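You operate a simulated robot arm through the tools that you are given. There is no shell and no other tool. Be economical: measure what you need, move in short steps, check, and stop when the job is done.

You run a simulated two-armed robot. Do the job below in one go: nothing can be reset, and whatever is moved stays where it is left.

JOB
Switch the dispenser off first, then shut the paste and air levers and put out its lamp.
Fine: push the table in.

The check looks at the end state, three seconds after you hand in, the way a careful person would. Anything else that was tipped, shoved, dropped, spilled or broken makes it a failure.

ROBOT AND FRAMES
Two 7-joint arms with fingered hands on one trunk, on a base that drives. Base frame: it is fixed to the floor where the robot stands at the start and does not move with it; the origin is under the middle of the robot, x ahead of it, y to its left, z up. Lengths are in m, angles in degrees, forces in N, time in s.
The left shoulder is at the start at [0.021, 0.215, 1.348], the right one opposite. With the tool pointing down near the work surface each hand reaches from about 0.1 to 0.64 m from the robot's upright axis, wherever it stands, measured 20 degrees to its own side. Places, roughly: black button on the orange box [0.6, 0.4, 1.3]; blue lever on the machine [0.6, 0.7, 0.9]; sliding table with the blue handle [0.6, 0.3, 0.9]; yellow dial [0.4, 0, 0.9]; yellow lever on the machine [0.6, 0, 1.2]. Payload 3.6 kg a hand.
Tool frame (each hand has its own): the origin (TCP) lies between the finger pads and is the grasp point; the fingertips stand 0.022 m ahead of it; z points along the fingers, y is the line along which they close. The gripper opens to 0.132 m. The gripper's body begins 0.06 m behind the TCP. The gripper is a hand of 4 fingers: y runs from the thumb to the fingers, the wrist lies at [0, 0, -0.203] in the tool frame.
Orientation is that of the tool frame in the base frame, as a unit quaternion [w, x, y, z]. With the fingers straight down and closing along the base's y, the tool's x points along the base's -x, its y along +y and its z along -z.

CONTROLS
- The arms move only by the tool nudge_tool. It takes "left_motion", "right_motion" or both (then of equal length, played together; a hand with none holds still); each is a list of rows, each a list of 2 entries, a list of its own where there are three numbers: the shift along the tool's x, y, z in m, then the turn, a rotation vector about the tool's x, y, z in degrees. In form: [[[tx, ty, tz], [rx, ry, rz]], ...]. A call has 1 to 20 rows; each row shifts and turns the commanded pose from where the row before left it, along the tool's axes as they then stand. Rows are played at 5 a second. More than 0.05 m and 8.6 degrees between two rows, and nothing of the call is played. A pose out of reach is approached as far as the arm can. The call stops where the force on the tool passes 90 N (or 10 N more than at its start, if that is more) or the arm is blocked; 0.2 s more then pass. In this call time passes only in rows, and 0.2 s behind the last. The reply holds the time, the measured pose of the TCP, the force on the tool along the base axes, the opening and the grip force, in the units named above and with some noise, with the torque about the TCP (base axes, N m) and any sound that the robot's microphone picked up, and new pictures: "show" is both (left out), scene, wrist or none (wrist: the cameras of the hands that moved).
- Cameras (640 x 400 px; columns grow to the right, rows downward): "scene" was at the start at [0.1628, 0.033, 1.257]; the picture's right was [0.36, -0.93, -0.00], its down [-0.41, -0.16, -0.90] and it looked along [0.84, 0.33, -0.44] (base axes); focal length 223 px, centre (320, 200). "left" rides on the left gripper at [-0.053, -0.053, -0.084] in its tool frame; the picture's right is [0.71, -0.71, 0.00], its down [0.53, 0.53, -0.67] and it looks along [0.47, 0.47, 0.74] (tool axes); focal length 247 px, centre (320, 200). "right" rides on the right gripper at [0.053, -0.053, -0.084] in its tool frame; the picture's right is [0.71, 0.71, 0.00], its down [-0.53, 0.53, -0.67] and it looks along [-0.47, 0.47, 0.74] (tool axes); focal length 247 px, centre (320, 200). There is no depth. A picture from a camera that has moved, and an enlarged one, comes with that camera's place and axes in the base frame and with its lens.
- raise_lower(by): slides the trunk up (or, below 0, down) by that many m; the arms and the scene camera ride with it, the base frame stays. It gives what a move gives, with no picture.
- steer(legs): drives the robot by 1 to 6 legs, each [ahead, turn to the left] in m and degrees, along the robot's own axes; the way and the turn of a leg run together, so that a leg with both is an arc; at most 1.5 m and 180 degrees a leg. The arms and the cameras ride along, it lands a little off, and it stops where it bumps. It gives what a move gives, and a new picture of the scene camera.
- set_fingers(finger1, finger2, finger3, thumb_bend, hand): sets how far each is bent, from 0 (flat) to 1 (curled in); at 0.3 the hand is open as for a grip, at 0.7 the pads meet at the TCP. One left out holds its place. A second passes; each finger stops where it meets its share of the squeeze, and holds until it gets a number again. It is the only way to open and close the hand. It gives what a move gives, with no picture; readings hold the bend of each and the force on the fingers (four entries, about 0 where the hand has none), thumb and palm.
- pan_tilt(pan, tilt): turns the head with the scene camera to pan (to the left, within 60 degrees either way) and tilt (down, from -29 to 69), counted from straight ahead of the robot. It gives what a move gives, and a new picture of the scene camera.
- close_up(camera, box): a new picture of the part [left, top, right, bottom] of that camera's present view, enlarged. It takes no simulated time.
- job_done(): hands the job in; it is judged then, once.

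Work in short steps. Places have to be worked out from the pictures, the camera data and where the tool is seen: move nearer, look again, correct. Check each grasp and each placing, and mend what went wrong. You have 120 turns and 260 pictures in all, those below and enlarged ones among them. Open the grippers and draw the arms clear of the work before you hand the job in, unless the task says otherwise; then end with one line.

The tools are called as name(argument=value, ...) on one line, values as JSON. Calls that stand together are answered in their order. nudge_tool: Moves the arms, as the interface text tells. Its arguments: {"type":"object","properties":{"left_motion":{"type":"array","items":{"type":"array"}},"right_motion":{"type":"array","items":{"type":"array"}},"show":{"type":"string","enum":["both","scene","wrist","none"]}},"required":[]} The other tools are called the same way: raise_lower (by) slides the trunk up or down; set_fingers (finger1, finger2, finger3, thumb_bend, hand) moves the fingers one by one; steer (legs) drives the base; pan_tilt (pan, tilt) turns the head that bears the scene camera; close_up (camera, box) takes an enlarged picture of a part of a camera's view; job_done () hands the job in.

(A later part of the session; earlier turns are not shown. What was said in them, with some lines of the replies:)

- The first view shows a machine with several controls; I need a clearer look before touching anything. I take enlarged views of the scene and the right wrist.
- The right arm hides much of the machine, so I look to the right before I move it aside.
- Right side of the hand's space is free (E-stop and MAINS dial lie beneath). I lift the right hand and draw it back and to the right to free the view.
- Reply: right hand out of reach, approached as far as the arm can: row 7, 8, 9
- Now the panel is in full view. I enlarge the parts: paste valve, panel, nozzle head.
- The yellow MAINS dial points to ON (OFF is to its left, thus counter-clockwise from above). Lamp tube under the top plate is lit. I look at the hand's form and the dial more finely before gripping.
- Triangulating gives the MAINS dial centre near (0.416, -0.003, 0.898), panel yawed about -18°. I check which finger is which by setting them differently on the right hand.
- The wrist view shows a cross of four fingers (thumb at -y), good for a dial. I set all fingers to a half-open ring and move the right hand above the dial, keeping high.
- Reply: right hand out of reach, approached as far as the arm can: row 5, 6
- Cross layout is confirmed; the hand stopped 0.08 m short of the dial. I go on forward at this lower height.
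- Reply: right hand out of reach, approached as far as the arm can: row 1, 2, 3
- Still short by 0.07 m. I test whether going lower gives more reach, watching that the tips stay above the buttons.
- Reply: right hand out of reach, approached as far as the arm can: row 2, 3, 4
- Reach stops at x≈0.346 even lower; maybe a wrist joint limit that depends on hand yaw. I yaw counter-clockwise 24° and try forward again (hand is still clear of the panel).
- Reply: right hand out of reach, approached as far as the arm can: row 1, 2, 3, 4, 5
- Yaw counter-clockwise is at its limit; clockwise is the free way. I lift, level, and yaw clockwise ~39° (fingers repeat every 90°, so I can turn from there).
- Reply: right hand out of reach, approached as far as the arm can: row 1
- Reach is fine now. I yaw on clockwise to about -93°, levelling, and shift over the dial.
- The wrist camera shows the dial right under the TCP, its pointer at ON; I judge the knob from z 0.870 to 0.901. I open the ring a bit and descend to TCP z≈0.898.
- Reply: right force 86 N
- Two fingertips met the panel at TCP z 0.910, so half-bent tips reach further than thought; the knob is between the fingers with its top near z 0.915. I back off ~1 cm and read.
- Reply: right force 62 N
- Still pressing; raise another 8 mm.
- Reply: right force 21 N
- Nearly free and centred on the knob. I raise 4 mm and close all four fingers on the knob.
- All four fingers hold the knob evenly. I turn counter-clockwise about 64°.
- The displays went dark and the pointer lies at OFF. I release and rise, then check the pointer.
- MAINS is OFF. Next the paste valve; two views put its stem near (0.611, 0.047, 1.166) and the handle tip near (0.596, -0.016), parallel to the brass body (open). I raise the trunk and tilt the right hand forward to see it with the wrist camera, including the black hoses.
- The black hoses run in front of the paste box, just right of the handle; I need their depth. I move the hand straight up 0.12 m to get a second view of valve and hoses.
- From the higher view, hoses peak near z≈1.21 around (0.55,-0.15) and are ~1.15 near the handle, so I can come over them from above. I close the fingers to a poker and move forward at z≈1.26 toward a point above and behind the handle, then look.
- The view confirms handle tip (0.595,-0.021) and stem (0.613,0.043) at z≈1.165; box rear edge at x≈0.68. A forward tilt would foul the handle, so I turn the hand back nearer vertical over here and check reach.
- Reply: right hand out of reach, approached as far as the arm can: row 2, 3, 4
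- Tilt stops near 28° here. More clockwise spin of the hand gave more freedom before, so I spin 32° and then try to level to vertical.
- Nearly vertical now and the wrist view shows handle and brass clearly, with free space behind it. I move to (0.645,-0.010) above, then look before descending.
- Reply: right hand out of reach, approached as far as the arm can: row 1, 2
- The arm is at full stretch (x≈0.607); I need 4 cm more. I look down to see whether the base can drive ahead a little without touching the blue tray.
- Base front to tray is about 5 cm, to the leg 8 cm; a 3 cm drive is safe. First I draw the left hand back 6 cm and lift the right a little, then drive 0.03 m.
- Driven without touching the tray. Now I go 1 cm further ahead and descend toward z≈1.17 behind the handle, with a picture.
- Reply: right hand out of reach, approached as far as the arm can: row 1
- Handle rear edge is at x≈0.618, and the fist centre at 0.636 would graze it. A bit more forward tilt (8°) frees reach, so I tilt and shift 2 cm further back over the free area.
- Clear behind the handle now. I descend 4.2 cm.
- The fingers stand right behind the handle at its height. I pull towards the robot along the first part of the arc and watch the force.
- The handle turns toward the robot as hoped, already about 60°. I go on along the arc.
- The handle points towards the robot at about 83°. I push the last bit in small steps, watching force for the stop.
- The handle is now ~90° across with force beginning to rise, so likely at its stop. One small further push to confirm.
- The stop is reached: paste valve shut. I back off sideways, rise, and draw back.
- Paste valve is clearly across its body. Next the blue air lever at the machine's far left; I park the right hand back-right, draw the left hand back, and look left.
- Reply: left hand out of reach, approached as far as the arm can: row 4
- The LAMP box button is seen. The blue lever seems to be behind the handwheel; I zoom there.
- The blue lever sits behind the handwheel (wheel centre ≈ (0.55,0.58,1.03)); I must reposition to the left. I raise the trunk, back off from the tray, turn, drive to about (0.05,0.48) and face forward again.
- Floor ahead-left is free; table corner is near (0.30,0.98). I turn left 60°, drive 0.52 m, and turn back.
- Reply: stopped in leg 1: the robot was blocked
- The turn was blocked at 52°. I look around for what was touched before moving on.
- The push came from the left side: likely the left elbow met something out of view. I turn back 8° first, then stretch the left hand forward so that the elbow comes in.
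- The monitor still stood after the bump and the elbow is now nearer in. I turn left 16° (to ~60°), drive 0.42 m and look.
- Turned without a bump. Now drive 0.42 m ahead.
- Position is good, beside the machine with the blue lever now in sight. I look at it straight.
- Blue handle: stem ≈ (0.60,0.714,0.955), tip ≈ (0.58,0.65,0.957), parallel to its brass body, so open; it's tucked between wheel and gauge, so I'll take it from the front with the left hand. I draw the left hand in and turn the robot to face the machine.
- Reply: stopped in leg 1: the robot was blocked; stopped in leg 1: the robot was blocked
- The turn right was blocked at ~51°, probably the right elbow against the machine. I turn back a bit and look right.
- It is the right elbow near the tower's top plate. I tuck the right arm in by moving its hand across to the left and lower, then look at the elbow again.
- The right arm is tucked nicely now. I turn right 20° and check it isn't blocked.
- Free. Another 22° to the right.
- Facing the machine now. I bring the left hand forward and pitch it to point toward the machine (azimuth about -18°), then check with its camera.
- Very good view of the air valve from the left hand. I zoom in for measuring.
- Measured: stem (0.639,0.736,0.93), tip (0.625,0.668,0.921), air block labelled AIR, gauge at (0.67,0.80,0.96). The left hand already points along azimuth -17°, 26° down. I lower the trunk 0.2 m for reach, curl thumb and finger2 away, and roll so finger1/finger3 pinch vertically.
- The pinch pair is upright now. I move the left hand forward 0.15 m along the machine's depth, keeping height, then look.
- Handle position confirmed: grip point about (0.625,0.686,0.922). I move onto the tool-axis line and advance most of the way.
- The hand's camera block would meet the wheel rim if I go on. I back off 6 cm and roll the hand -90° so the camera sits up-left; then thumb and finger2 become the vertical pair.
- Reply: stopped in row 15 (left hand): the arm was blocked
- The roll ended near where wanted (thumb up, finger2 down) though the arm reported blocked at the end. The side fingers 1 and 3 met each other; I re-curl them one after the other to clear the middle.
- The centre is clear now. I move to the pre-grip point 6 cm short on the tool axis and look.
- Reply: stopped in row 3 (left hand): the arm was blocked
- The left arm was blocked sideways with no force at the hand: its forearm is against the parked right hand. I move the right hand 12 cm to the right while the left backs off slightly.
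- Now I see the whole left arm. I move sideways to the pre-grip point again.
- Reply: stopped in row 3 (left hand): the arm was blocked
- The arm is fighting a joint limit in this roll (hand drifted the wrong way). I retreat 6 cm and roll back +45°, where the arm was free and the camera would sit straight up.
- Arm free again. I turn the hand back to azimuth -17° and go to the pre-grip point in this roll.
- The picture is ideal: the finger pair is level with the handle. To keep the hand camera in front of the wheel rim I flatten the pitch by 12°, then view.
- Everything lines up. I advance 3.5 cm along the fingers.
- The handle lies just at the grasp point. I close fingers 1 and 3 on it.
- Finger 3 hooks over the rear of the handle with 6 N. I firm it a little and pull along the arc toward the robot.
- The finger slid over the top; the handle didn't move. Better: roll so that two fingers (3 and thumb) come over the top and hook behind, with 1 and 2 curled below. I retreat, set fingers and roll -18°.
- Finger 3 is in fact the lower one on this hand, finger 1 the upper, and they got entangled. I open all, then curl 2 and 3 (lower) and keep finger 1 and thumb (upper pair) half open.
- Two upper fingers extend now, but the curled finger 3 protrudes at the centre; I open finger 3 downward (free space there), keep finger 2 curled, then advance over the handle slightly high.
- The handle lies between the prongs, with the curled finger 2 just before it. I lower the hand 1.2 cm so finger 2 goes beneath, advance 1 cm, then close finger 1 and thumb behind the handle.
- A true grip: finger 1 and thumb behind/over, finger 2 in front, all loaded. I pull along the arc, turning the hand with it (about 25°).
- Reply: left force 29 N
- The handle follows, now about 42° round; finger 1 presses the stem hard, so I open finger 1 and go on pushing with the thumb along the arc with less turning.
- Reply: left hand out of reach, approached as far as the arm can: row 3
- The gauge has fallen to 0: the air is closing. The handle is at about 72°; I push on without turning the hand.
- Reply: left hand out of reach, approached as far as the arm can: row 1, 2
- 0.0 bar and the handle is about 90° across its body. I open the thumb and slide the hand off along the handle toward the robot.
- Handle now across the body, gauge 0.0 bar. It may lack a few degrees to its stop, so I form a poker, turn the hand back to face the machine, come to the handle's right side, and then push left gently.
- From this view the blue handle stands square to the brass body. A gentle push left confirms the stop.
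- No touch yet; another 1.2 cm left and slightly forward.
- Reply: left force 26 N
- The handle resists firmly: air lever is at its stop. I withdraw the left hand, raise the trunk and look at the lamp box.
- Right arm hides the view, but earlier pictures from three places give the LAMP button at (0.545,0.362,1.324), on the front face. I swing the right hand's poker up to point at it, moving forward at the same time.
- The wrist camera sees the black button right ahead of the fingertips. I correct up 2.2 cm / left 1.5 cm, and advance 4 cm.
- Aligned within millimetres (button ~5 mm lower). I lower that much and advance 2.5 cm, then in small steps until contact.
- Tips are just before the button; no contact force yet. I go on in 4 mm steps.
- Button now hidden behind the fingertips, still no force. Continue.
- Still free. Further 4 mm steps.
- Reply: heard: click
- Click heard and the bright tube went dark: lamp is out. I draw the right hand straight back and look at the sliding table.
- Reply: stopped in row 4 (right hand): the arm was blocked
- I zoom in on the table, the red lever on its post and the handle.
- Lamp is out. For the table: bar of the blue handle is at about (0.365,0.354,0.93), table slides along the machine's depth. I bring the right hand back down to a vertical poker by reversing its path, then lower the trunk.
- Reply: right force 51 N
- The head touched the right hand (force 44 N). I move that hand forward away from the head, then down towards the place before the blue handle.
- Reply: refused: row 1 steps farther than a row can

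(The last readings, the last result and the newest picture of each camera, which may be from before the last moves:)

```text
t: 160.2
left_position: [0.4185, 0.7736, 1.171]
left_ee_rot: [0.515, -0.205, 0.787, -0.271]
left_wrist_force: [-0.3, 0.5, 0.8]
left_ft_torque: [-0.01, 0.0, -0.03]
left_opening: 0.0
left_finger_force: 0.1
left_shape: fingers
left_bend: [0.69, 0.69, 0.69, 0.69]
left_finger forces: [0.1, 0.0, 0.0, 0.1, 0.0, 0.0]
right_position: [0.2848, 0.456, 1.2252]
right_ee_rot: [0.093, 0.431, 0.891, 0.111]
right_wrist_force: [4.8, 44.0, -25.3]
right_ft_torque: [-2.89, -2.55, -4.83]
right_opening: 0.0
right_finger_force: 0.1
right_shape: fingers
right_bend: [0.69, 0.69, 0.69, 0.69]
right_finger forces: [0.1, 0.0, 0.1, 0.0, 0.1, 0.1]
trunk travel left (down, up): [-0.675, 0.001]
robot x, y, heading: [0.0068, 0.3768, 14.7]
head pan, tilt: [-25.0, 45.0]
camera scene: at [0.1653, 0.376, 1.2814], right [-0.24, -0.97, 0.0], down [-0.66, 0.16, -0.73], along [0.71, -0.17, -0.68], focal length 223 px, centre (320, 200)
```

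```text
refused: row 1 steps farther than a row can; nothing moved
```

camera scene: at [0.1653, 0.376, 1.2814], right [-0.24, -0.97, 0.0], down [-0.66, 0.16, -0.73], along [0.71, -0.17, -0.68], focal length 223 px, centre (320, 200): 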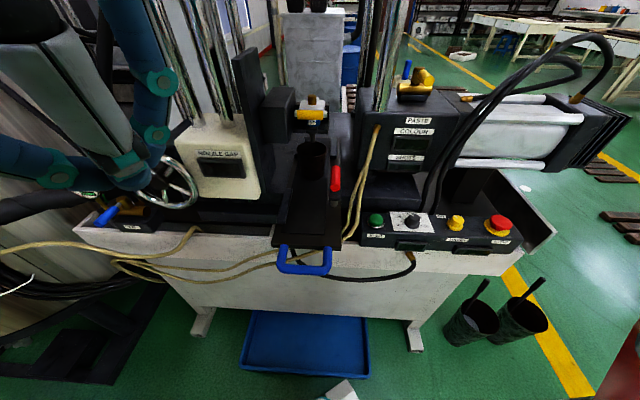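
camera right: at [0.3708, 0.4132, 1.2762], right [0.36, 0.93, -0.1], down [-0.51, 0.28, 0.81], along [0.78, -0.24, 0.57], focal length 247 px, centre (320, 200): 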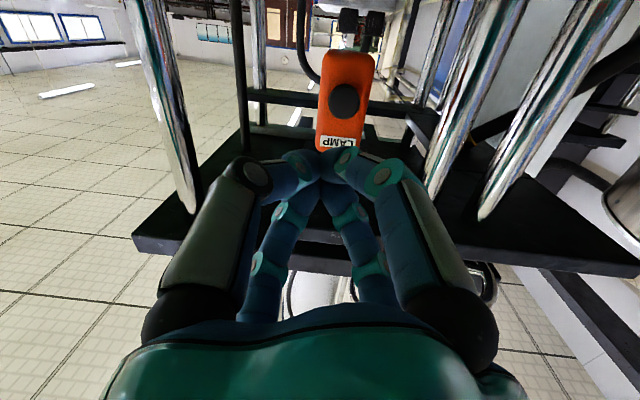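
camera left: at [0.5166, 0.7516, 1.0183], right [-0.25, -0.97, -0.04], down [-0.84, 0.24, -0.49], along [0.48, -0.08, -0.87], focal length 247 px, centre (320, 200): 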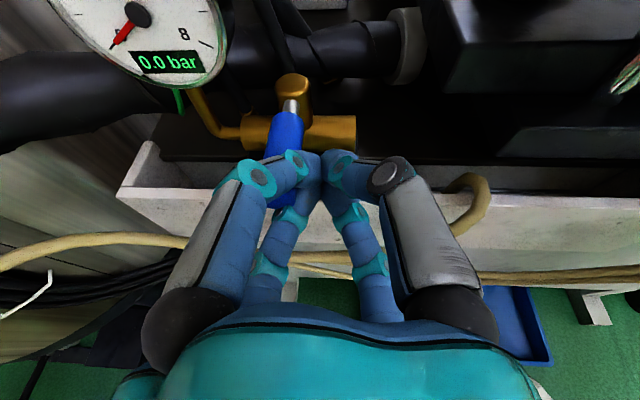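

nudge_tool(right_motion=[[[-0.0153, 0.0187, 0.0065], [0, 0, 0]], [[-0.0153, 0.0187, 0.0065], [0, 0, 0]], [[-0.018, -0.0289, 0.0278], [0, 0, 0]], [[-0.018, -0.0289, 0.0278], [0, 0, 0]], [[-0.018, -0.0289, 0.0278], [0, 0, 0]], [[0, 0, 0], [0, 0, 0]]])

```text
t: 161.6
left_position: [0.4171, 0.7745, 1.1707]
left_ee_rot: [0.514, -0.206, 0.788, -0.27]
left_wrist_force: [-0.1, 0.3, 0.5]
left_ft_torque: [0.04, 0.0, -0.03]
left_opening: 0.0
left_finger_force: 0.0
left_shape: fingers
left_bend: [0.69, 0.69, 0.69, 0.69]
left_finger forces: [0.1, 0.1, 0.1, 0.1, 0.0, 0.1]
right_position: [0.3242, 0.3708, 1.1268]
right_ee_rot: [0.092, 0.425, 0.894, 0.107]
right_wrist_force: [0.4, -0.5, -0.2]
right_ft_torque: [-0.02, 0.0, 0.01]
right_opening: 0.0002
right_finger_force: 0.1
right_shape: fingers
right_bend: [0.69, 0.69, 0.69, 0.69]
right_finger forces: [0.0, 0.0, 0.1, 0.0, 0.0, 0.0]
trunk travel left (down, up): [-0.675, 0.001]
robot x, y, heading: [0.0084, 0.3784, 14.9]
head pan, tilt: [-25.0, 45.0]
camera scene: at [0.1647, 0.3819, 1.2787], right [-0.18, -0.98, 0.0], down [-0.7, 0.12, -0.71], along [0.7, -0.13, -0.71], focal length 223 px, centre (320, 200)
camera right: at [0.2297, 0.3702, 1.1875], right [0.08, 0.99, 0.14], down [0.54, -0.16, 0.82], along [0.84, 0.01, -0.55], focal length 247 px, centre (320, 200)
```

scene: 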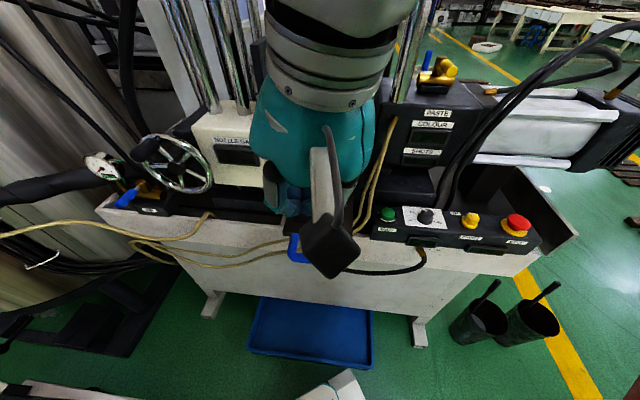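
right: 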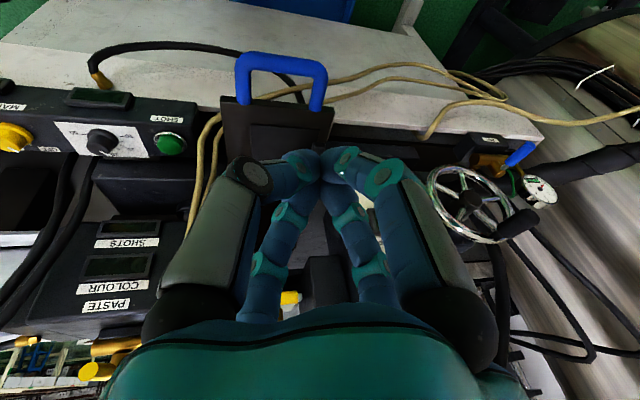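

Blue bar estimated at (0.355,0.355,~0.945). I step back 1.7 cm and lower the trunk 0.16 m so the fist stands in front of the bar.

nudge_tool(right_motion=[[[0.0104, -0.0127, -0.0044], [0, 0, 0]], [[0, 0, 0], [0, 0, 0]]], show="none")

raise_lower(by=-0.16)

close_up(camera="right", box=[0, 0, 640, 400])

close_up(camera="scene", box=[0, 0, 640, 400])

```text
t: 162.2
left_position: [0.419, 0.7728, 1.1699]
left_ee_rot: [0.514, -0.205, 0.788, -0.27]
left_wrist_force: [0.3, -0.5, -0.7]
left_ft_torque: [-0.03, -0.01, 0.01]
left_opening: 0.0001
left_finger_force: 0.0
left_shape: fingers
left_bend: [0.69, 0.69, 0.69, 0.69]
left_finger forces: [0.0, 0.0, 0.0, 0.0, 0.1, 0.0]
right_position: [0.3078, 0.3701, 1.1265]
right_ee_rot: [0.093, 0.426, 0.894, 0.108]
right_wrist_force: [-0.3, 0.1, -0.2]
right_ft_torque: [0.0, 0.01, 0.04]
right_opening: 0.0
right_finger_force: 0.1
right_shape: fingers
right_bend: [0.69, 0.69, 0.69, 0.69]
right_finger forces: [0.0, 0.1, 0.0, 0.1, 0.0, 0.1]
trunk travel left (down, up): [-0.675, 0.001]
robot x, y, heading: [0.012, 0.3769, 14.9]
head pan, tilt: [-25.0, 45.0]
```

```text
t: 164.0
left_position: [0.4169, 0.7732, 1.0113]
left_ee_rot: [0.514, -0.206, 0.788, -0.27]
left_wrist_force: [-0.3, 0.3, 0.7]
left_ft_torque: [0.02, 0.0, -0.01]
left_opening: 0.0
left_finger_force: 0.1
left_shape: fingers
left_bend: [0.69, 0.69, 0.69, 0.69]
left_finger forces: [0.1, 0.0, 0.1, 0.1, 0.1, 0.0]
right_position: [0.3068, 0.3694, 0.9685]
right_ee_rot: [0.093, 0.426, 0.893, 0.109]
right_wrist_force: [0.7, 0.3, -0.6]
right_ft_torque: [-0.02, 0.01, 0.03]
right_opening: 0.0
right_finger_force: 0.1
right_shape: fingers
right_bend: [0.69, 0.69, 0.69, 0.69]
right_finger forces: [0.0, 0.0, 0.0, 0.1, 0.1, 0.1]
trunk travel left (down, up): [-0.515, 0.161]
robot x, y, heading: [0.0113, 0.3747, 14.8]
head pan, tilt: [-25.0, 45.0]
```

```text
1.00 times, centred on (320, 200) of right (not enlarged: the box is as wide or as high as the picture)
camera zoom: at [0.2129, 0.3684, 1.0287], right [0.08, 0.99, 0.14], down [0.54, -0.16, 0.82], along [0.84, 0.01, -0.55], focal length 247 px, centre (320, 200)
```

zoom: 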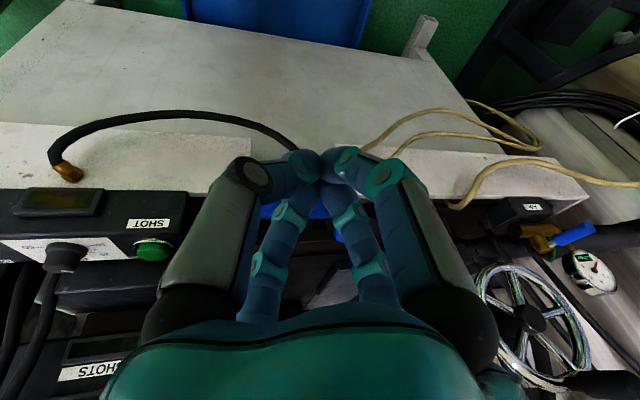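

```text
1.00 times, centred on (320, 200) of scene (not enlarged: the box is as wide or as high as the picture)
camera zoom: at [0.1649, 0.3811, 1.1181], right [-0.18, -0.98, 0.0], down [-0.7, 0.13, -0.71], along [0.7, -0.13, -0.71], focal length 223 px, centre (320, 200)
```

zoom: 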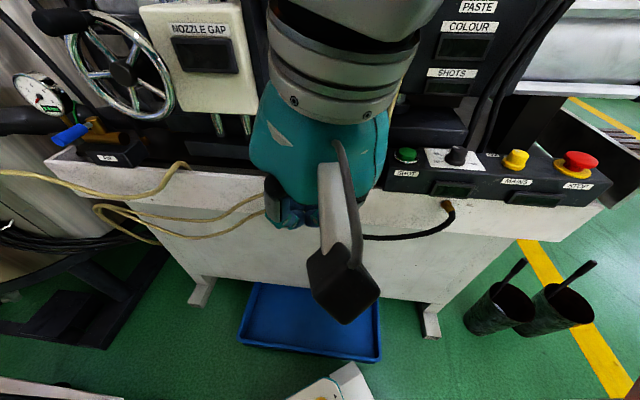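

The bar's height works out near 0.94; the fist is centred before it. I lower 2.2 cm and push gently along the table's direction 5 cm.

nudge_tool(right_motion=[[[0.0015, -0.0061, 0.0211], [0, 0, 0]], [[-0.0082, 0.0053, 0.0021], [0, 0, 0]], [[-0.0082, 0.0053, 0.0021], [0, 0, 0]], [[-0.0082, 0.0053, 0.0021], [0, 0, 0]], [[-0.0082, 0.0053, 0.0021], [0, 0, 0]], [[-0.0082, 0.0053, 0.0021], [0, 0, 0]], [[0, 0, 0], [0, 0, 0]]])

```text
t: 165.6
left_position: [0.4174, 0.773, 1.0115]
left_ee_rot: [0.514, -0.206, 0.787, -0.271]
left_wrist_force: [-0.1, 0.5, -0.1]
left_ft_torque: [0.01, -0.03, -0.03]
left_opening: 0.0001
left_finger_force: 0.1
left_shape: fingers
left_bend: [0.69, 0.69, 0.69, 0.69]
left_finger forces: [0.0, 0.0, 0.0, 0.0, 0.1, 0.1]
right_position: [0.3557, 0.3532, 0.9466]
right_ee_rot: [0.093, 0.426, 0.893, 0.109]
right_wrist_force: [-2.3, 1.3, 2.0]
right_ft_torque: [-0.07, -0.05, 0.01]
right_opening: 0.0002
right_finger_force: 1.3
right_shape: fingers
right_bend: [0.69, 0.69, 0.7, 0.69]
right_finger forces: [0.0, 0.1, 2.9, 0.1, 0.1, 0.0]
trunk travel left (down, up): [-0.515, 0.161]
robot x, y, heading: [0.0124, 0.3777, 14.5]
head pan, tilt: [-25.0, 45.0]
camera scene: at [0.1646, 0.3812, 1.118], right [-0.18, -0.98, 0.0], down [-0.7, 0.13, -0.71], along [0.7, -0.13, -0.71], focal length 223 px, centre (320, 200)
camera right: at [0.2608, 0.3538, 1.0069], right [0.09, 0.99, 0.14], down [0.54, -0.16, 0.82], along [0.84, 0.01, -0.55], focal length 247 px, centre (320, 200)
```

scene: 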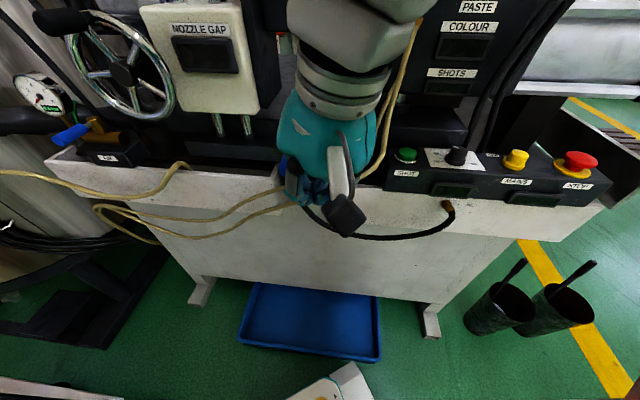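
right: 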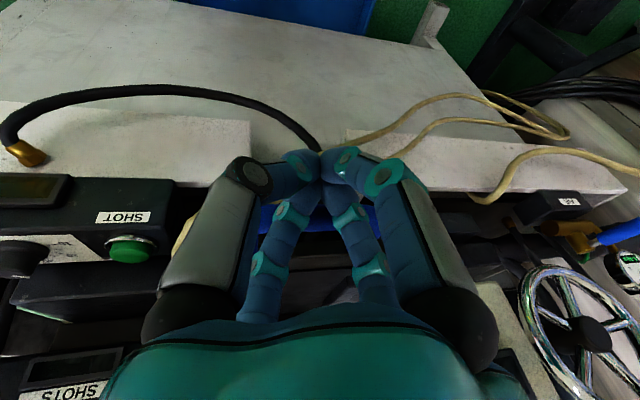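

Contact just made (≈3 N). I push on 4 cm, watching force.

nudge_tool(right_motion=[[[-0.0082, 0.0053, 0.0021], [0, 0, 0]], [[-0.0082, 0.0053, 0.0021], [0, 0, 0]], [[-0.0082, 0.0053, 0.0021], [0, 0, 0]], [[-0.0082, 0.0053, 0.0021], [0, 0, 0]], [[0, 0, 0], [0, 0, 0]]])

```text
t: 166.8
left_position: [0.4174, 0.7723, 1.0115]
left_ee_rot: [0.514, -0.205, 0.787, -0.271]
left_wrist_force: [1.0, -0.3, -0.1]
left_ft_torque: [0.0, -0.01, -0.01]
left_opening: 0.0
left_finger_force: 0.1
left_shape: fingers
left_bend: [0.69, 0.69, 0.69, 0.69]
left_finger forces: [0.0, 0.0, 0.0, 0.0, 0.0, 0.1]
right_position: [0.3925, 0.3426, 0.9466]
right_ee_rot: [0.094, 0.426, 0.893, 0.108]
right_wrist_force: [-1.4, 0.0, -0.3]
right_ft_torque: [0.0, -0.02, 0.01]
right_opening: 0.0002
right_finger_force: 1.5
right_shape: fingers
right_bend: [0.69, 0.69, 0.7, 0.69]
right_finger forces: [0.0, 0.0, 2.3, 0.0, 0.1, 0.1]
trunk travel left (down, up): [-0.515, 0.161]
robot x, y, heading: [0.0066, 0.3761, 14.7]
head pan, tilt: [-25.0, 45.0]
camera scene: at [0.1647, 0.3812, 1.118], right [-0.18, -0.98, 0.0], down [-0.7, 0.13, -0.71], along [0.7, -0.13, -0.71], focal length 223 px, centre (320, 200)
camera right: at [0.299, 0.3412, 1.0076], right [0.09, 0.99, 0.14], down [0.54, -0.16, 0.82], along [0.84, 0.01, -0.55], focal length 247 px, centre (320, 200)
```

scene: 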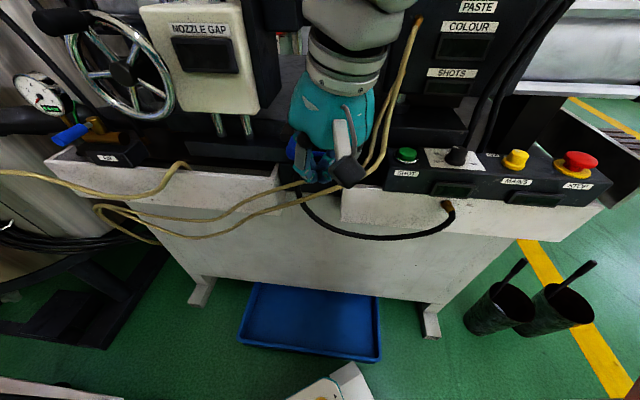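
right: 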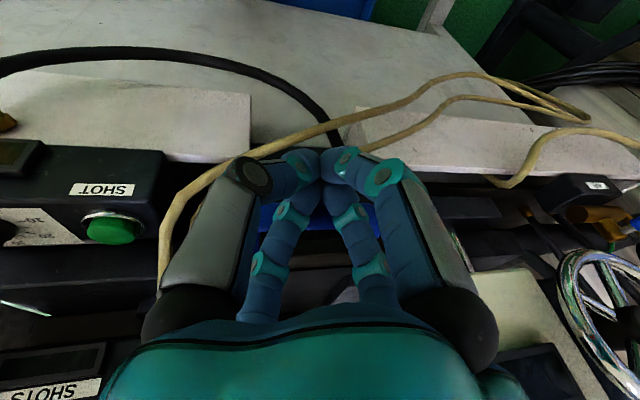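

The table glides in with ~2 N. The cream hose stays ≈8 cm to the right of the hand's path, so I go on 4 cm more.

nudge_tool(right_motion=[[[-0.0082, 0.0053, 0.0021], [0, 0, 0]], [[-0.0082, 0.0053, 0.0021], [0, 0, 0]], [[-0.0082, 0.0053, 0.0021], [0, 0, 0]], [[-0.0082, 0.0053, 0.0021], [0, 0, 0]], [[0, 0, 0], [0, 0, 0]]])

```text
t: 168.0
left_position: [0.4166, 0.7736, 1.0118]
left_ee_rot: [0.514, -0.207, 0.788, -0.271]
left_wrist_force: [-0.9, 0.2, 0.1]
left_ft_torque: [0.03, -0.03, -0.02]
left_opening: 0.0
left_finger_force: 0.2
left_shape: fingers
left_bend: [0.69, 0.69, 0.69, 0.69]
left_finger forces: [0.0, 0.0, 0.0, 0.0, 0.0, 0.0]
right_position: [0.4316, 0.3297, 0.9463]
right_ee_rot: [0.094, 0.426, 0.893, 0.108]
right_wrist_force: [-2.3, -0.3, 1.6]
right_ft_torque: [-0.01, 0.03, -0.04]
right_opening: 0.0
right_finger_force: 0.8
right_shape: fingers
right_bend: [0.69, 0.69, 0.7, 0.69]
right_finger forces: [0.0, 0.0, 2.5, 0.1, 0.0, 0.1]
trunk travel left (down, up): [-0.515, 0.161]
robot x, y, heading: [0.0089, 0.3771, 14.7]
head pan, tilt: [-25.0, 45.0]
camera scene: at [0.1646, 0.3811, 1.118], right [-0.18, -0.98, 0.0], down [-0.7, 0.13, -0.71], along [0.7, -0.13, -0.71], focal length 223 px, centre (320, 200)
camera right: at [0.3369, 0.3294, 1.0079], right [0.09, 0.99, 0.14], down [0.54, -0.16, 0.82], along [0.84, 0.01, -0.55], focal length 247 px, centre (320, 200)
```

scene: 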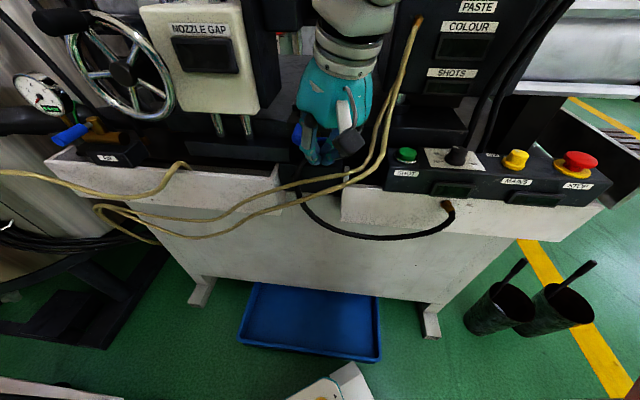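
right: 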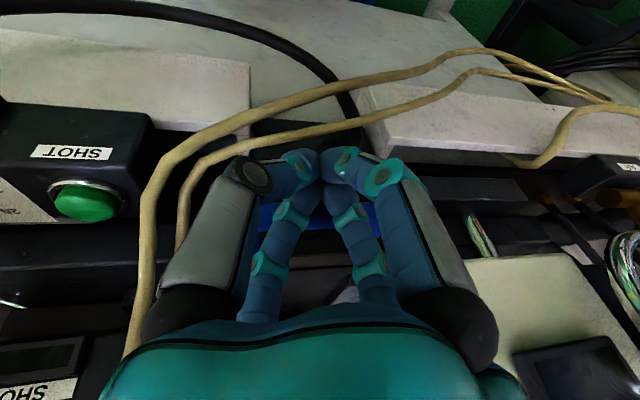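

Free run continues; clearance to the hoses grows ahead. Another 4 cm.

nudge_tool(right_motion=[[[-0.0082, 0.0053, 0.0021], [0, 0, 0]], [[-0.0082, 0.0053, 0.0021], [0, 0, 0]], [[-0.0082, 0.0053, 0.0021], [0, 0, 0]], [[-0.0082, 0.0053, 0.0021], [0, 0, 0]], [[0, 0, 0], [0, 0, 0]]])

```text
t: 169.2
left_position: [0.4152, 0.7735, 1.0122]
left_ee_rot: [0.515, -0.205, 0.787, -0.27]
left_wrist_force: [0.4, -0.5, 0.1]
left_ft_torque: [0.04, 0.02, 0.02]
left_opening: 0.0001
left_finger_force: 0.1
left_shape: fingers
left_bend: [0.69, 0.69, 0.69, 0.69]
left_finger forces: [0.1, 0.1, 0.0, 0.0, 0.1, 0.0]
right_position: [0.4668, 0.3174, 0.9483]
right_ee_rot: [0.094, 0.424, 0.894, 0.108]
right_wrist_force: [-14.1, 0.5, 6.4]
right_ft_torque: [-0.06, -0.06, -0.14]
right_opening: 0.0
right_finger_force: 6.6
right_shape: fingers
right_bend: [0.69, 0.68, 0.71, 0.69]
right_finger forces: [0.1, 0.0, 13.4, 0.0, 0.0, 0.0]
trunk travel left (down, up): [-0.515, 0.161]
robot x, y, heading: [0.0105, 0.377, 14.9]
head pan, tilt: [-25.0, 45.0]
camera scene: at [0.1629, 0.381, 1.1183], right [-0.18, -0.98, 0.0], down [-0.69, 0.13, -0.71], along [0.7, -0.13, -0.71], focal length 223 px, centre (320, 200)
camera right: at [0.3725, 0.3175, 1.0087], right [0.08, 0.99, 0.14], down [0.54, -0.16, 0.82], along [0.83, 0.01, -0.55], focal length 247 px, centre (320, 200)
```

scene: 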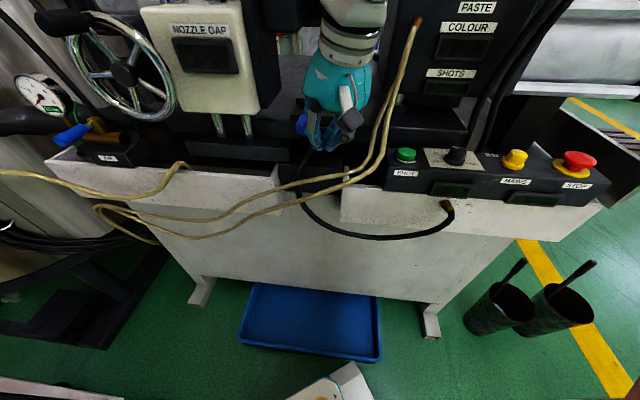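
right: 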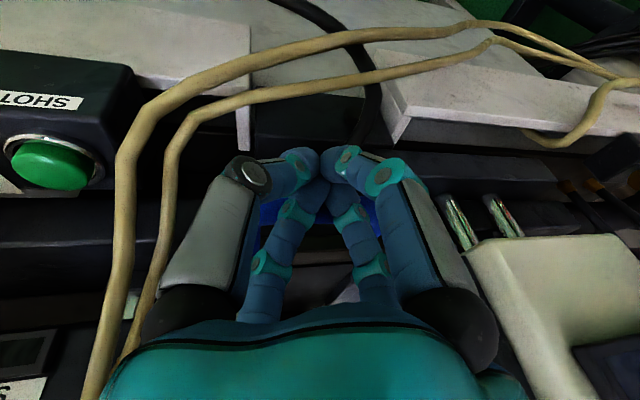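

Force rises to 14 N: perhaps the end stop. A further small push to see whether it moves.

nudge_tool(right_motion=[[[-0.0066, 0.0042, 0.0017], [0, 0, 0]], [[0, 0, 0], [0, 0, 0]]], show="none")

```text
t: 169.8
left_position: [0.413, 0.7732, 1.0133]
left_ee_rot: [0.517, -0.204, 0.786, -0.271]
left_wrist_force: [-0.7, 1.1, 0.9]
left_ft_torque: [0.01, 0.0, 0.0]
left_opening: 0.0
left_finger_force: 0.1
left_shape: fingers
left_bend: [0.69, 0.69, 0.69, 0.69]
left_finger forces: [0.0, 0.1, 0.0, 0.0, 0.1, 0.0]
right_position: [0.4679, 0.3189, 0.948]
right_ee_rot: [0.09, 0.423, 0.895, 0.11]
right_wrist_force: [-32.8, 6.2, 8.9]
right_ft_torque: [-0.13, 0.11, 0.02]
right_opening: 0.0
right_finger_force: 22.9
right_shape: fingers
right_bend: [0.68, 0.69, 0.71, 0.69]
right_finger forces: [0.0, 28.4, 17.3, 0.0, 0.0, 0.1]
trunk travel left (down, up): [-0.515, 0.161]
robot x, y, heading: [0.0114, 0.3775, 14.7]
head pan, tilt: [-25.0, 45.0]
```

The table stands firm (33 N, no movement): at its end. I ease back, rise, draw back, and inspect.

nudge_tool(right_motion=[[[0.0123, -0.008, -0.0032], [0, 0, 0]], [[-0.0021, 0.0083, -0.0288], [0, 0, 0]], [[-0.0021, 0.0083, -0.0288], [0, 0, 0]], [[-0.0028, 0.011, -0.0384], [0, 0, 0]], [[-0.0028, 0.011, -0.0384], [0, 0, 0]], [[0.0246, -0.016, -0.0064], [0, 0, 0]], [[0.0246, -0.016, -0.0064], [0, 0, 0]], [[0.0246, -0.016, -0.0064], [0, 0, 0]], [[0, 0, 0], [0, 0, 0]]], show="both")

```text
t: 171.8
left_position: [0.4178, 0.7727, 1.0106]
left_ee_rot: [0.514, -0.204, 0.788, -0.271]
left_wrist_force: [-0.2, -0.3, -0.1]
left_ft_torque: [0.03, -0.01, 0.01]
left_opening: 0.0
left_finger_force: 0.0
left_shape: fingers
left_bend: [0.69, 0.69, 0.69, 0.69]
left_finger forces: [0.1, 0.0, 0.0, 0.0, 0.0, 0.1]
right_position: [0.376, 0.3483, 1.0873]
right_ee_rot: [0.093, 0.427, 0.893, 0.109]
right_wrist_force: [-0.5, 0.8, -0.3]
right_ft_torque: [-0.01, 0.0, 0.0]
right_opening: 0.0002
right_finger_force: 0.2
right_shape: fingers
right_bend: [0.69, 0.68, 0.71, 0.69]
right_finger forces: [0.0, 0.0, 0.0, 0.0, 0.1, 0.0]
trunk travel left (down, up): [-0.515, 0.161]
robot x, y, heading: [0.0086, 0.3789, 14.8]
head pan, tilt: [-25.0, 45.0]
camera scene: at [0.1652, 0.3809, 1.118], right [-0.18, -0.98, 0.0], down [-0.7, 0.13, -0.71], along [0.7, -0.13, -0.71], focal length 223 px, centre (320, 200)
camera right: at [0.2809, 0.3489, 1.1478], right [0.09, 0.99, 0.14], down [0.54, -0.17, 0.82], along [0.83, 0.01, -0.55], focal length 247 px, centre (320, 200)
```

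scene: 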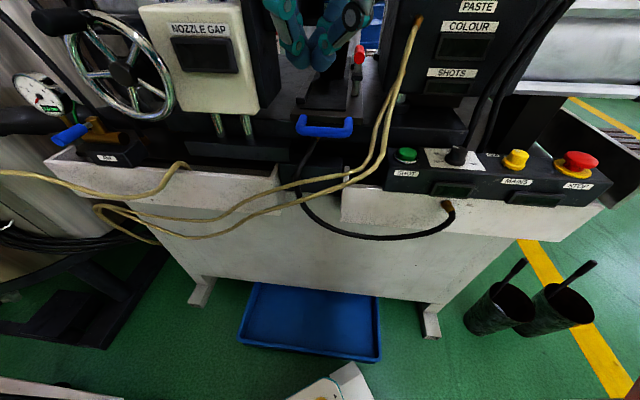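
right: 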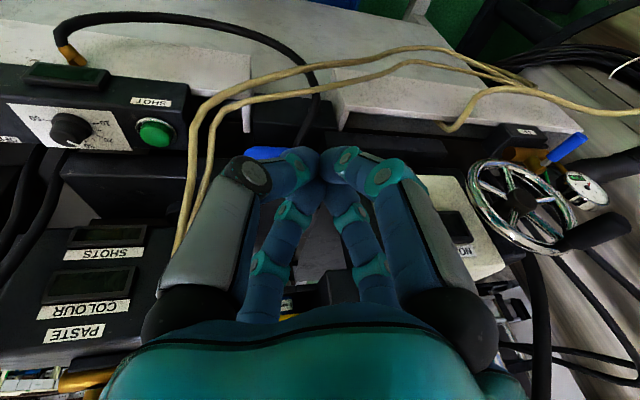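

The table is in. I raise the trunk, move the right hand aside (away from the head), and check beaker, valves and lamp.

raise_lower(by=0.15)

nudge_tool(right_motion=[[[0.021, 0.018, 0.004], [0, 0, 0]], [[0.021, 0.018, 0.004], [0, 0, 0]], [[0.021, 0.018, 0.004], [0, 0, 0]], [[0.021, 0.018, 0.004], [0, 0, 0]], [[0, 0, 0], [0, 0, 0]]], show="scene")

```text
t: 173.6
left_position: [0.4177, 0.7729, 1.161]
left_ee_rot: [0.514, -0.206, 0.788, -0.27]
left_wrist_force: [0.4, -0.6, -0.3]
left_ft_torque: [-0.01, 0.02, -0.02]
left_opening: 0.0002
left_finger_force: 0.0
left_shape: fingers
left_bend: [0.69, 0.69, 0.69, 0.69]
left_finger forces: [0.0, 0.1, 0.0, 0.0, 0.0, 0.0]
right_position: [0.3757, 0.3465, 1.2363]
right_ee_rot: [0.093, 0.426, 0.893, 0.109]
right_wrist_force: [-0.3, -0.1, 0.0]
right_ft_torque: [0.0, -0.03, 0.02]
right_opening: 0.0
right_finger_force: 0.0
right_shape: fingers
right_bend: [0.69, 0.68, 0.71, 0.69]
right_finger forces: [0.1, 0.0, 0.1, 0.0, 0.0, 0.0]
trunk travel left (down, up): [-0.665, 0.011]
robot x, y, heading: [0.0088, 0.3765, 14.6]
head pan, tilt: [-25.0, 45.0]
```

```text
t: 174.8
left_position: [0.4182, 0.7742, 1.1603]
left_ee_rot: [0.515, -0.204, 0.787, -0.271]
left_wrist_force: [-0.3, -1.2, 0.4]
left_ft_torque: [0.01, -0.02, 0.01]
left_opening: 0.0
left_finger_force: 0.1
left_shape: fingers
left_bend: [0.69, 0.69, 0.69, 0.69]
left_finger forces: [0.0, 0.0, 0.0, 0.1, 0.1, 0.0]
right_position: [0.3824, 0.4603, 1.2342]
right_ee_rot: [0.093, 0.425, 0.894, 0.109]
right_wrist_force: [-0.8, -0.1, -0.3]
right_ft_torque: [0.01, 0.0, -0.02]
right_opening: 0.0
right_finger_force: 0.0
right_shape: fingers
right_bend: [0.69, 0.68, 0.71, 0.69]
right_finger forces: [0.0, 0.0, 0.0, 0.1, 0.0, 0.2]
trunk travel left (down, up): [-0.665, 0.011]
robot x, y, heading: [0.0062, 0.3767, 14.6]
head pan, tilt: [-25.0, 45.0]
camera scene: at [0.1649, 0.3803, 1.2686], right [-0.18, -0.98, 0.0], down [-0.7, 0.13, -0.71], along [0.7, -0.13, -0.71], focal length 223 px, centre (320, 200)
```

scene: 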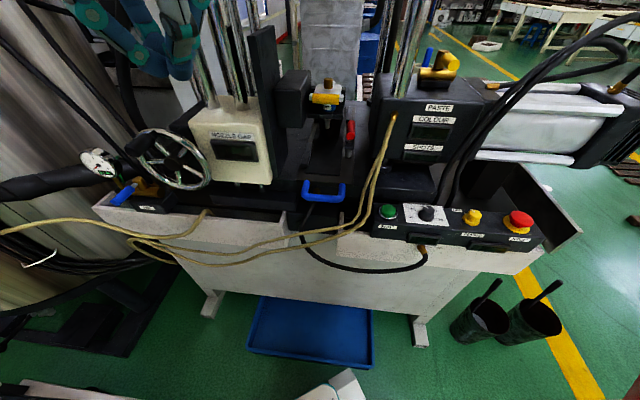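

close_up(camera="scene", box=[260, 50, 400, 220])

close_up(camera="scene", box=[380, 40, 560, 240])

close_up(camera="scene", box=[60, 120, 220, 230])

pan_tilt(pan=-30, tilt=-5)

```text
2.35 times, centred on (330, 135) of scene
camera zoom: at [0.1649, 0.3803, 1.2686], right [-0.18, -0.98, 0.0], down [-0.7, 0.13, -0.71], along [0.7, -0.13, -0.71], focal length 524 px, centre (296, 353)
```

zoom: 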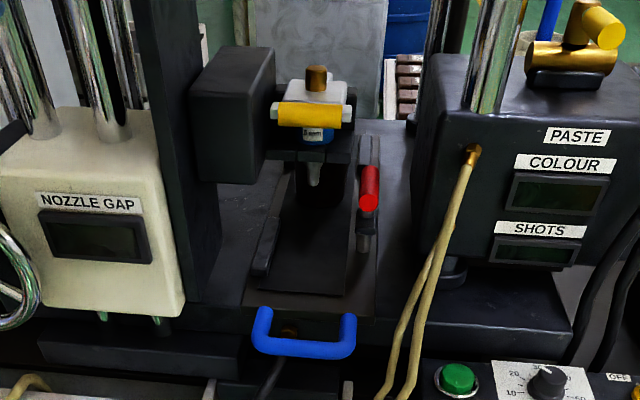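

```text
2.00 times, centred on (470, 140) of scene
camera zoom: at [0.1649, 0.3803, 1.2686], right [-0.18, -0.98, 0.0], down [-0.7, 0.13, -0.71], along [0.7, -0.13, -0.71], focal length 446 px, centre (20, 320)
```

zoom: 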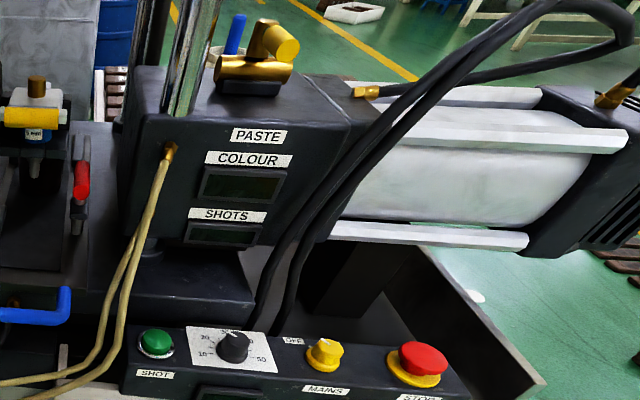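

```text
3.64 times, centred on (140, 175) of scene
camera zoom: at [0.1649, 0.3803, 1.2686], right [-0.18, -0.98, 0.0], down [-0.7, 0.13, -0.71], along [0.7, -0.13, -0.71], focal length 810 px, centre (974, 291)
```

zoom: 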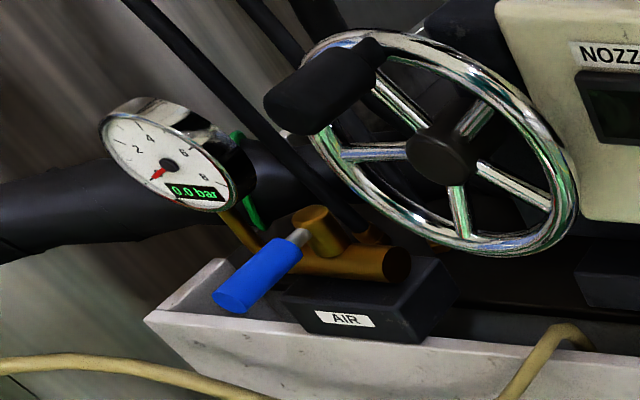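

```text
t: 176.0
left_position: [0.4184, 0.7735, 1.1607]
left_ee_rot: [0.514, -0.205, 0.788, -0.271]
left_wrist_force: [-0.7, 0.5, 0.7]
left_ft_torque: [0.01, 0.01, 0.01]
left_opening: 0.0002
left_finger_force: 0.0
left_shape: fingers
left_bend: [0.69, 0.69, 0.69, 0.69]
left_finger forces: [0.1, 0.0, 0.1, 0.0, 0.0, 0.0]
right_position: [0.3819, 0.4607, 1.2354]
right_ee_rot: [0.092, 0.425, 0.894, 0.108]
right_wrist_force: [-0.8, 0.9, 0.0]
right_ft_torque: [0.03, -0.01, 0.0]
right_opening: 0.0
right_finger_force: 0.1
right_shape: fingers
right_bend: [0.69, 0.68, 0.71, 0.69]
right_finger forces: [0.0, 0.0, 0.0, 0.0, 0.1, 0.0]
trunk travel left (down, up): [-0.665, 0.011]
robot x, y, heading: [0.0133, 0.3746, 14.9]
head pan, tilt: [-30.0, -5.0]
camera scene: at [0.1694, 0.3726, 1.3472], right [-0.26, -0.96, 0.0], down [0.08, -0.02, -1.0], along [0.96, -0.26, 0.09], focal length 223 px, centre (320, 200)
```

scene: 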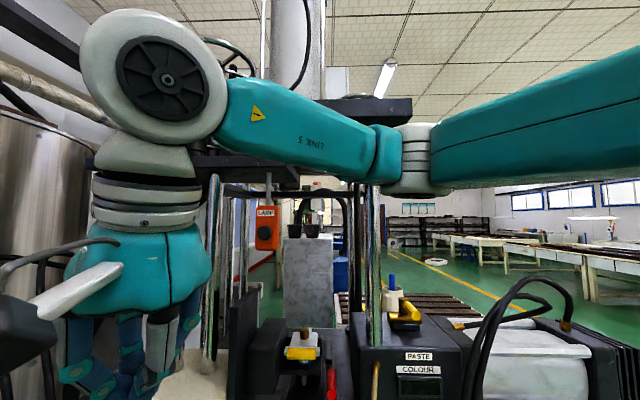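

All checks out: dial OFF, displays dark, both levers across, 0.0 bar, lamp dark, table in. I open both hands and draw them back from the machine.

nudge_tool(left_motion=[[[0, 0, -0.035], [0, 0, 0]], [[0, 0, -0.035], [0, 0, 0]], [[0, 0, -0.03], [0, 0, 0]], [[0, 0, 0], [0, 0, 0]]], right_motion=[[[0.015, -0.019, -0.006], [0, 0, 0]], [[0.015, -0.019, -0.006], [0, 0, 0]], [[0, 0, 0], [0, 0, 0]], [[0, 0, 0], [0, 0, 0]]], show="none")

set_fingers(hand="left", finger1=0.3, finger2=0.3, finger3=0.3, thumb_bend=0.3)

set_fingers(hand="right", finger1=0.3, finger2=0.3, finger3=0.3, thumb_bend=0.3)

close_up(camera="scene", box=[220, 150, 460, 300])

```text
t: 177.0
left_position: [0.3232, 0.7946, 1.1946]
left_ee_rot: [0.514, -0.206, 0.788, -0.271]
left_wrist_force: [-0.3, -0.6, -0.3]
left_ft_torque: [0.0, 0.0, 0.01]
left_opening: 0.0
left_finger_force: 0.0
left_shape: fingers
left_bend: [0.69, 0.69, 0.69, 0.69]
left_finger forces: [0.0, 0.0, 0.0, 0.1, 0.1, 0.0]
right_position: [0.3326, 0.4567, 1.2328]
right_ee_rot: [0.093, 0.425, 0.894, 0.108]
right_wrist_force: [-0.5, -0.5, 0.0]
right_ft_torque: [0.01, 0.0, -0.01]
right_opening: 0.0
right_finger_force: 0.1
right_shape: fingers
right_bend: [0.69, 0.68, 0.71, 0.69]
right_finger forces: [0.0, 0.0, 0.0, 0.0, 0.0, 0.0]
trunk travel left (down, up): [-0.665, 0.011]
robot x, y, heading: [0.0139, 0.3785, 14.8]
head pan, tilt: [-30.0, -5.0]
```

```text
t: 178.0
left_position: [0.3244, 0.7958, 1.1952]
left_ee_rot: [0.514, -0.206, 0.787, -0.271]
left_wrist_force: [-0.6, -0.8, -0.1]
left_ft_torque: [-0.01, -0.02, -0.02]
left_opening: 0.0875
left_finger_force: 0.1
left_shape: fingers
left_bend: [0.3, 0.3, 0.3, 0.3]
left_finger forces: [0.0, 0.0, 0.0, 0.0, 0.0, 0.1]
right_position: [0.3331, 0.4561, 1.2335]
right_ee_rot: [0.093, 0.426, 0.893, 0.109]
right_wrist_force: [-0.2, 0.3, -0.2]
right_ft_torque: [0.01, -0.02, -0.01]
right_opening: 0.0001
right_finger_force: 0.0
right_shape: fingers
right_bend: [0.69, 0.68, 0.71, 0.69]
right_finger forces: [0.1, 0.0, 0.1, 0.0, 0.1, 0.0]
trunk travel left (down, up): [-0.665, 0.011]
robot x, y, heading: [0.0113, 0.3762, 14.7]
head pan, tilt: [-30.0, -5.0]
```

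```text
t: 179.0
left_position: [0.3235, 0.7953, 1.1956]
left_ee_rot: [0.514, -0.205, 0.787, -0.271]
left_wrist_force: [-0.8, 0.1, 0.8]
left_ft_torque: [-0.01, 0.01, -0.02]
left_opening: 0.0875
left_finger_force: 0.1
left_shape: fingers
left_bend: [0.3, 0.3, 0.3, 0.3]
left_finger forces: [0.0, 0.0, 0.1, 0.1, 0.1, 0.0]
right_position: [0.3326, 0.4556, 1.2328]
right_ee_rot: [0.092, 0.426, 0.893, 0.109]
right_wrist_force: [0.1, -0.7, 0.5]
right_ft_torque: [-0.01, -0.05, 0.04]
right_opening: 0.0873
right_finger_force: 0.1
right_shape: fingers
right_bend: [0.3, 0.3, 0.3, 0.3]
right_finger forces: [0.0, 0.0, 0.1, 0.0, 0.0, 0.0]
trunk travel left (down, up): [-0.665, 0.011]
robot x, y, heading: [0.0114, 0.3746, 14.9]
head pan, tilt: [-30.0, -5.0]
```

```text
2.67 times, centred on (340, 225) of scene
camera zoom: at [0.1692, 0.3725, 1.3473], right [-0.26, -0.96, 0.0], down [0.08, -0.02, -1.0], along [0.96, -0.26, 0.09], focal length 594 px, centre (267, 133)
```

zoom: 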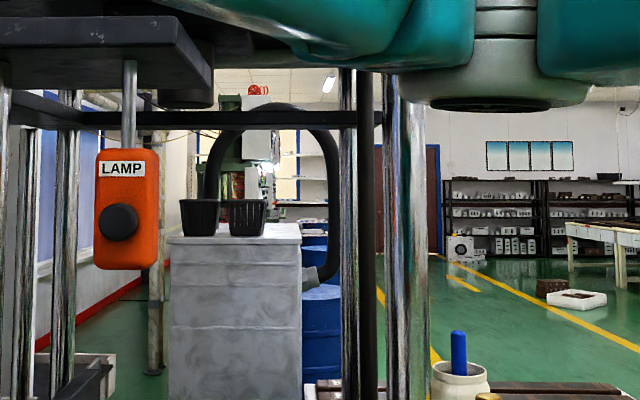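

Everything stands as wanted: mains OFF, paste and air shut, lamp out, table in, hands open and clear. I hand in.

job_done()

```text
The job is handed in.
```

I switched the dispenser off at MAINS first and its displays went dark. I then turned the paste and air levers to their stops (gauge at 0.0 bar), put the lamp out, and pushed the table in to its stop. While turning, the robot bumped something out of view on its left and later its right elbow met the machine's tower. I saw nothing moved afterwards, but I couldn't see everything around it.
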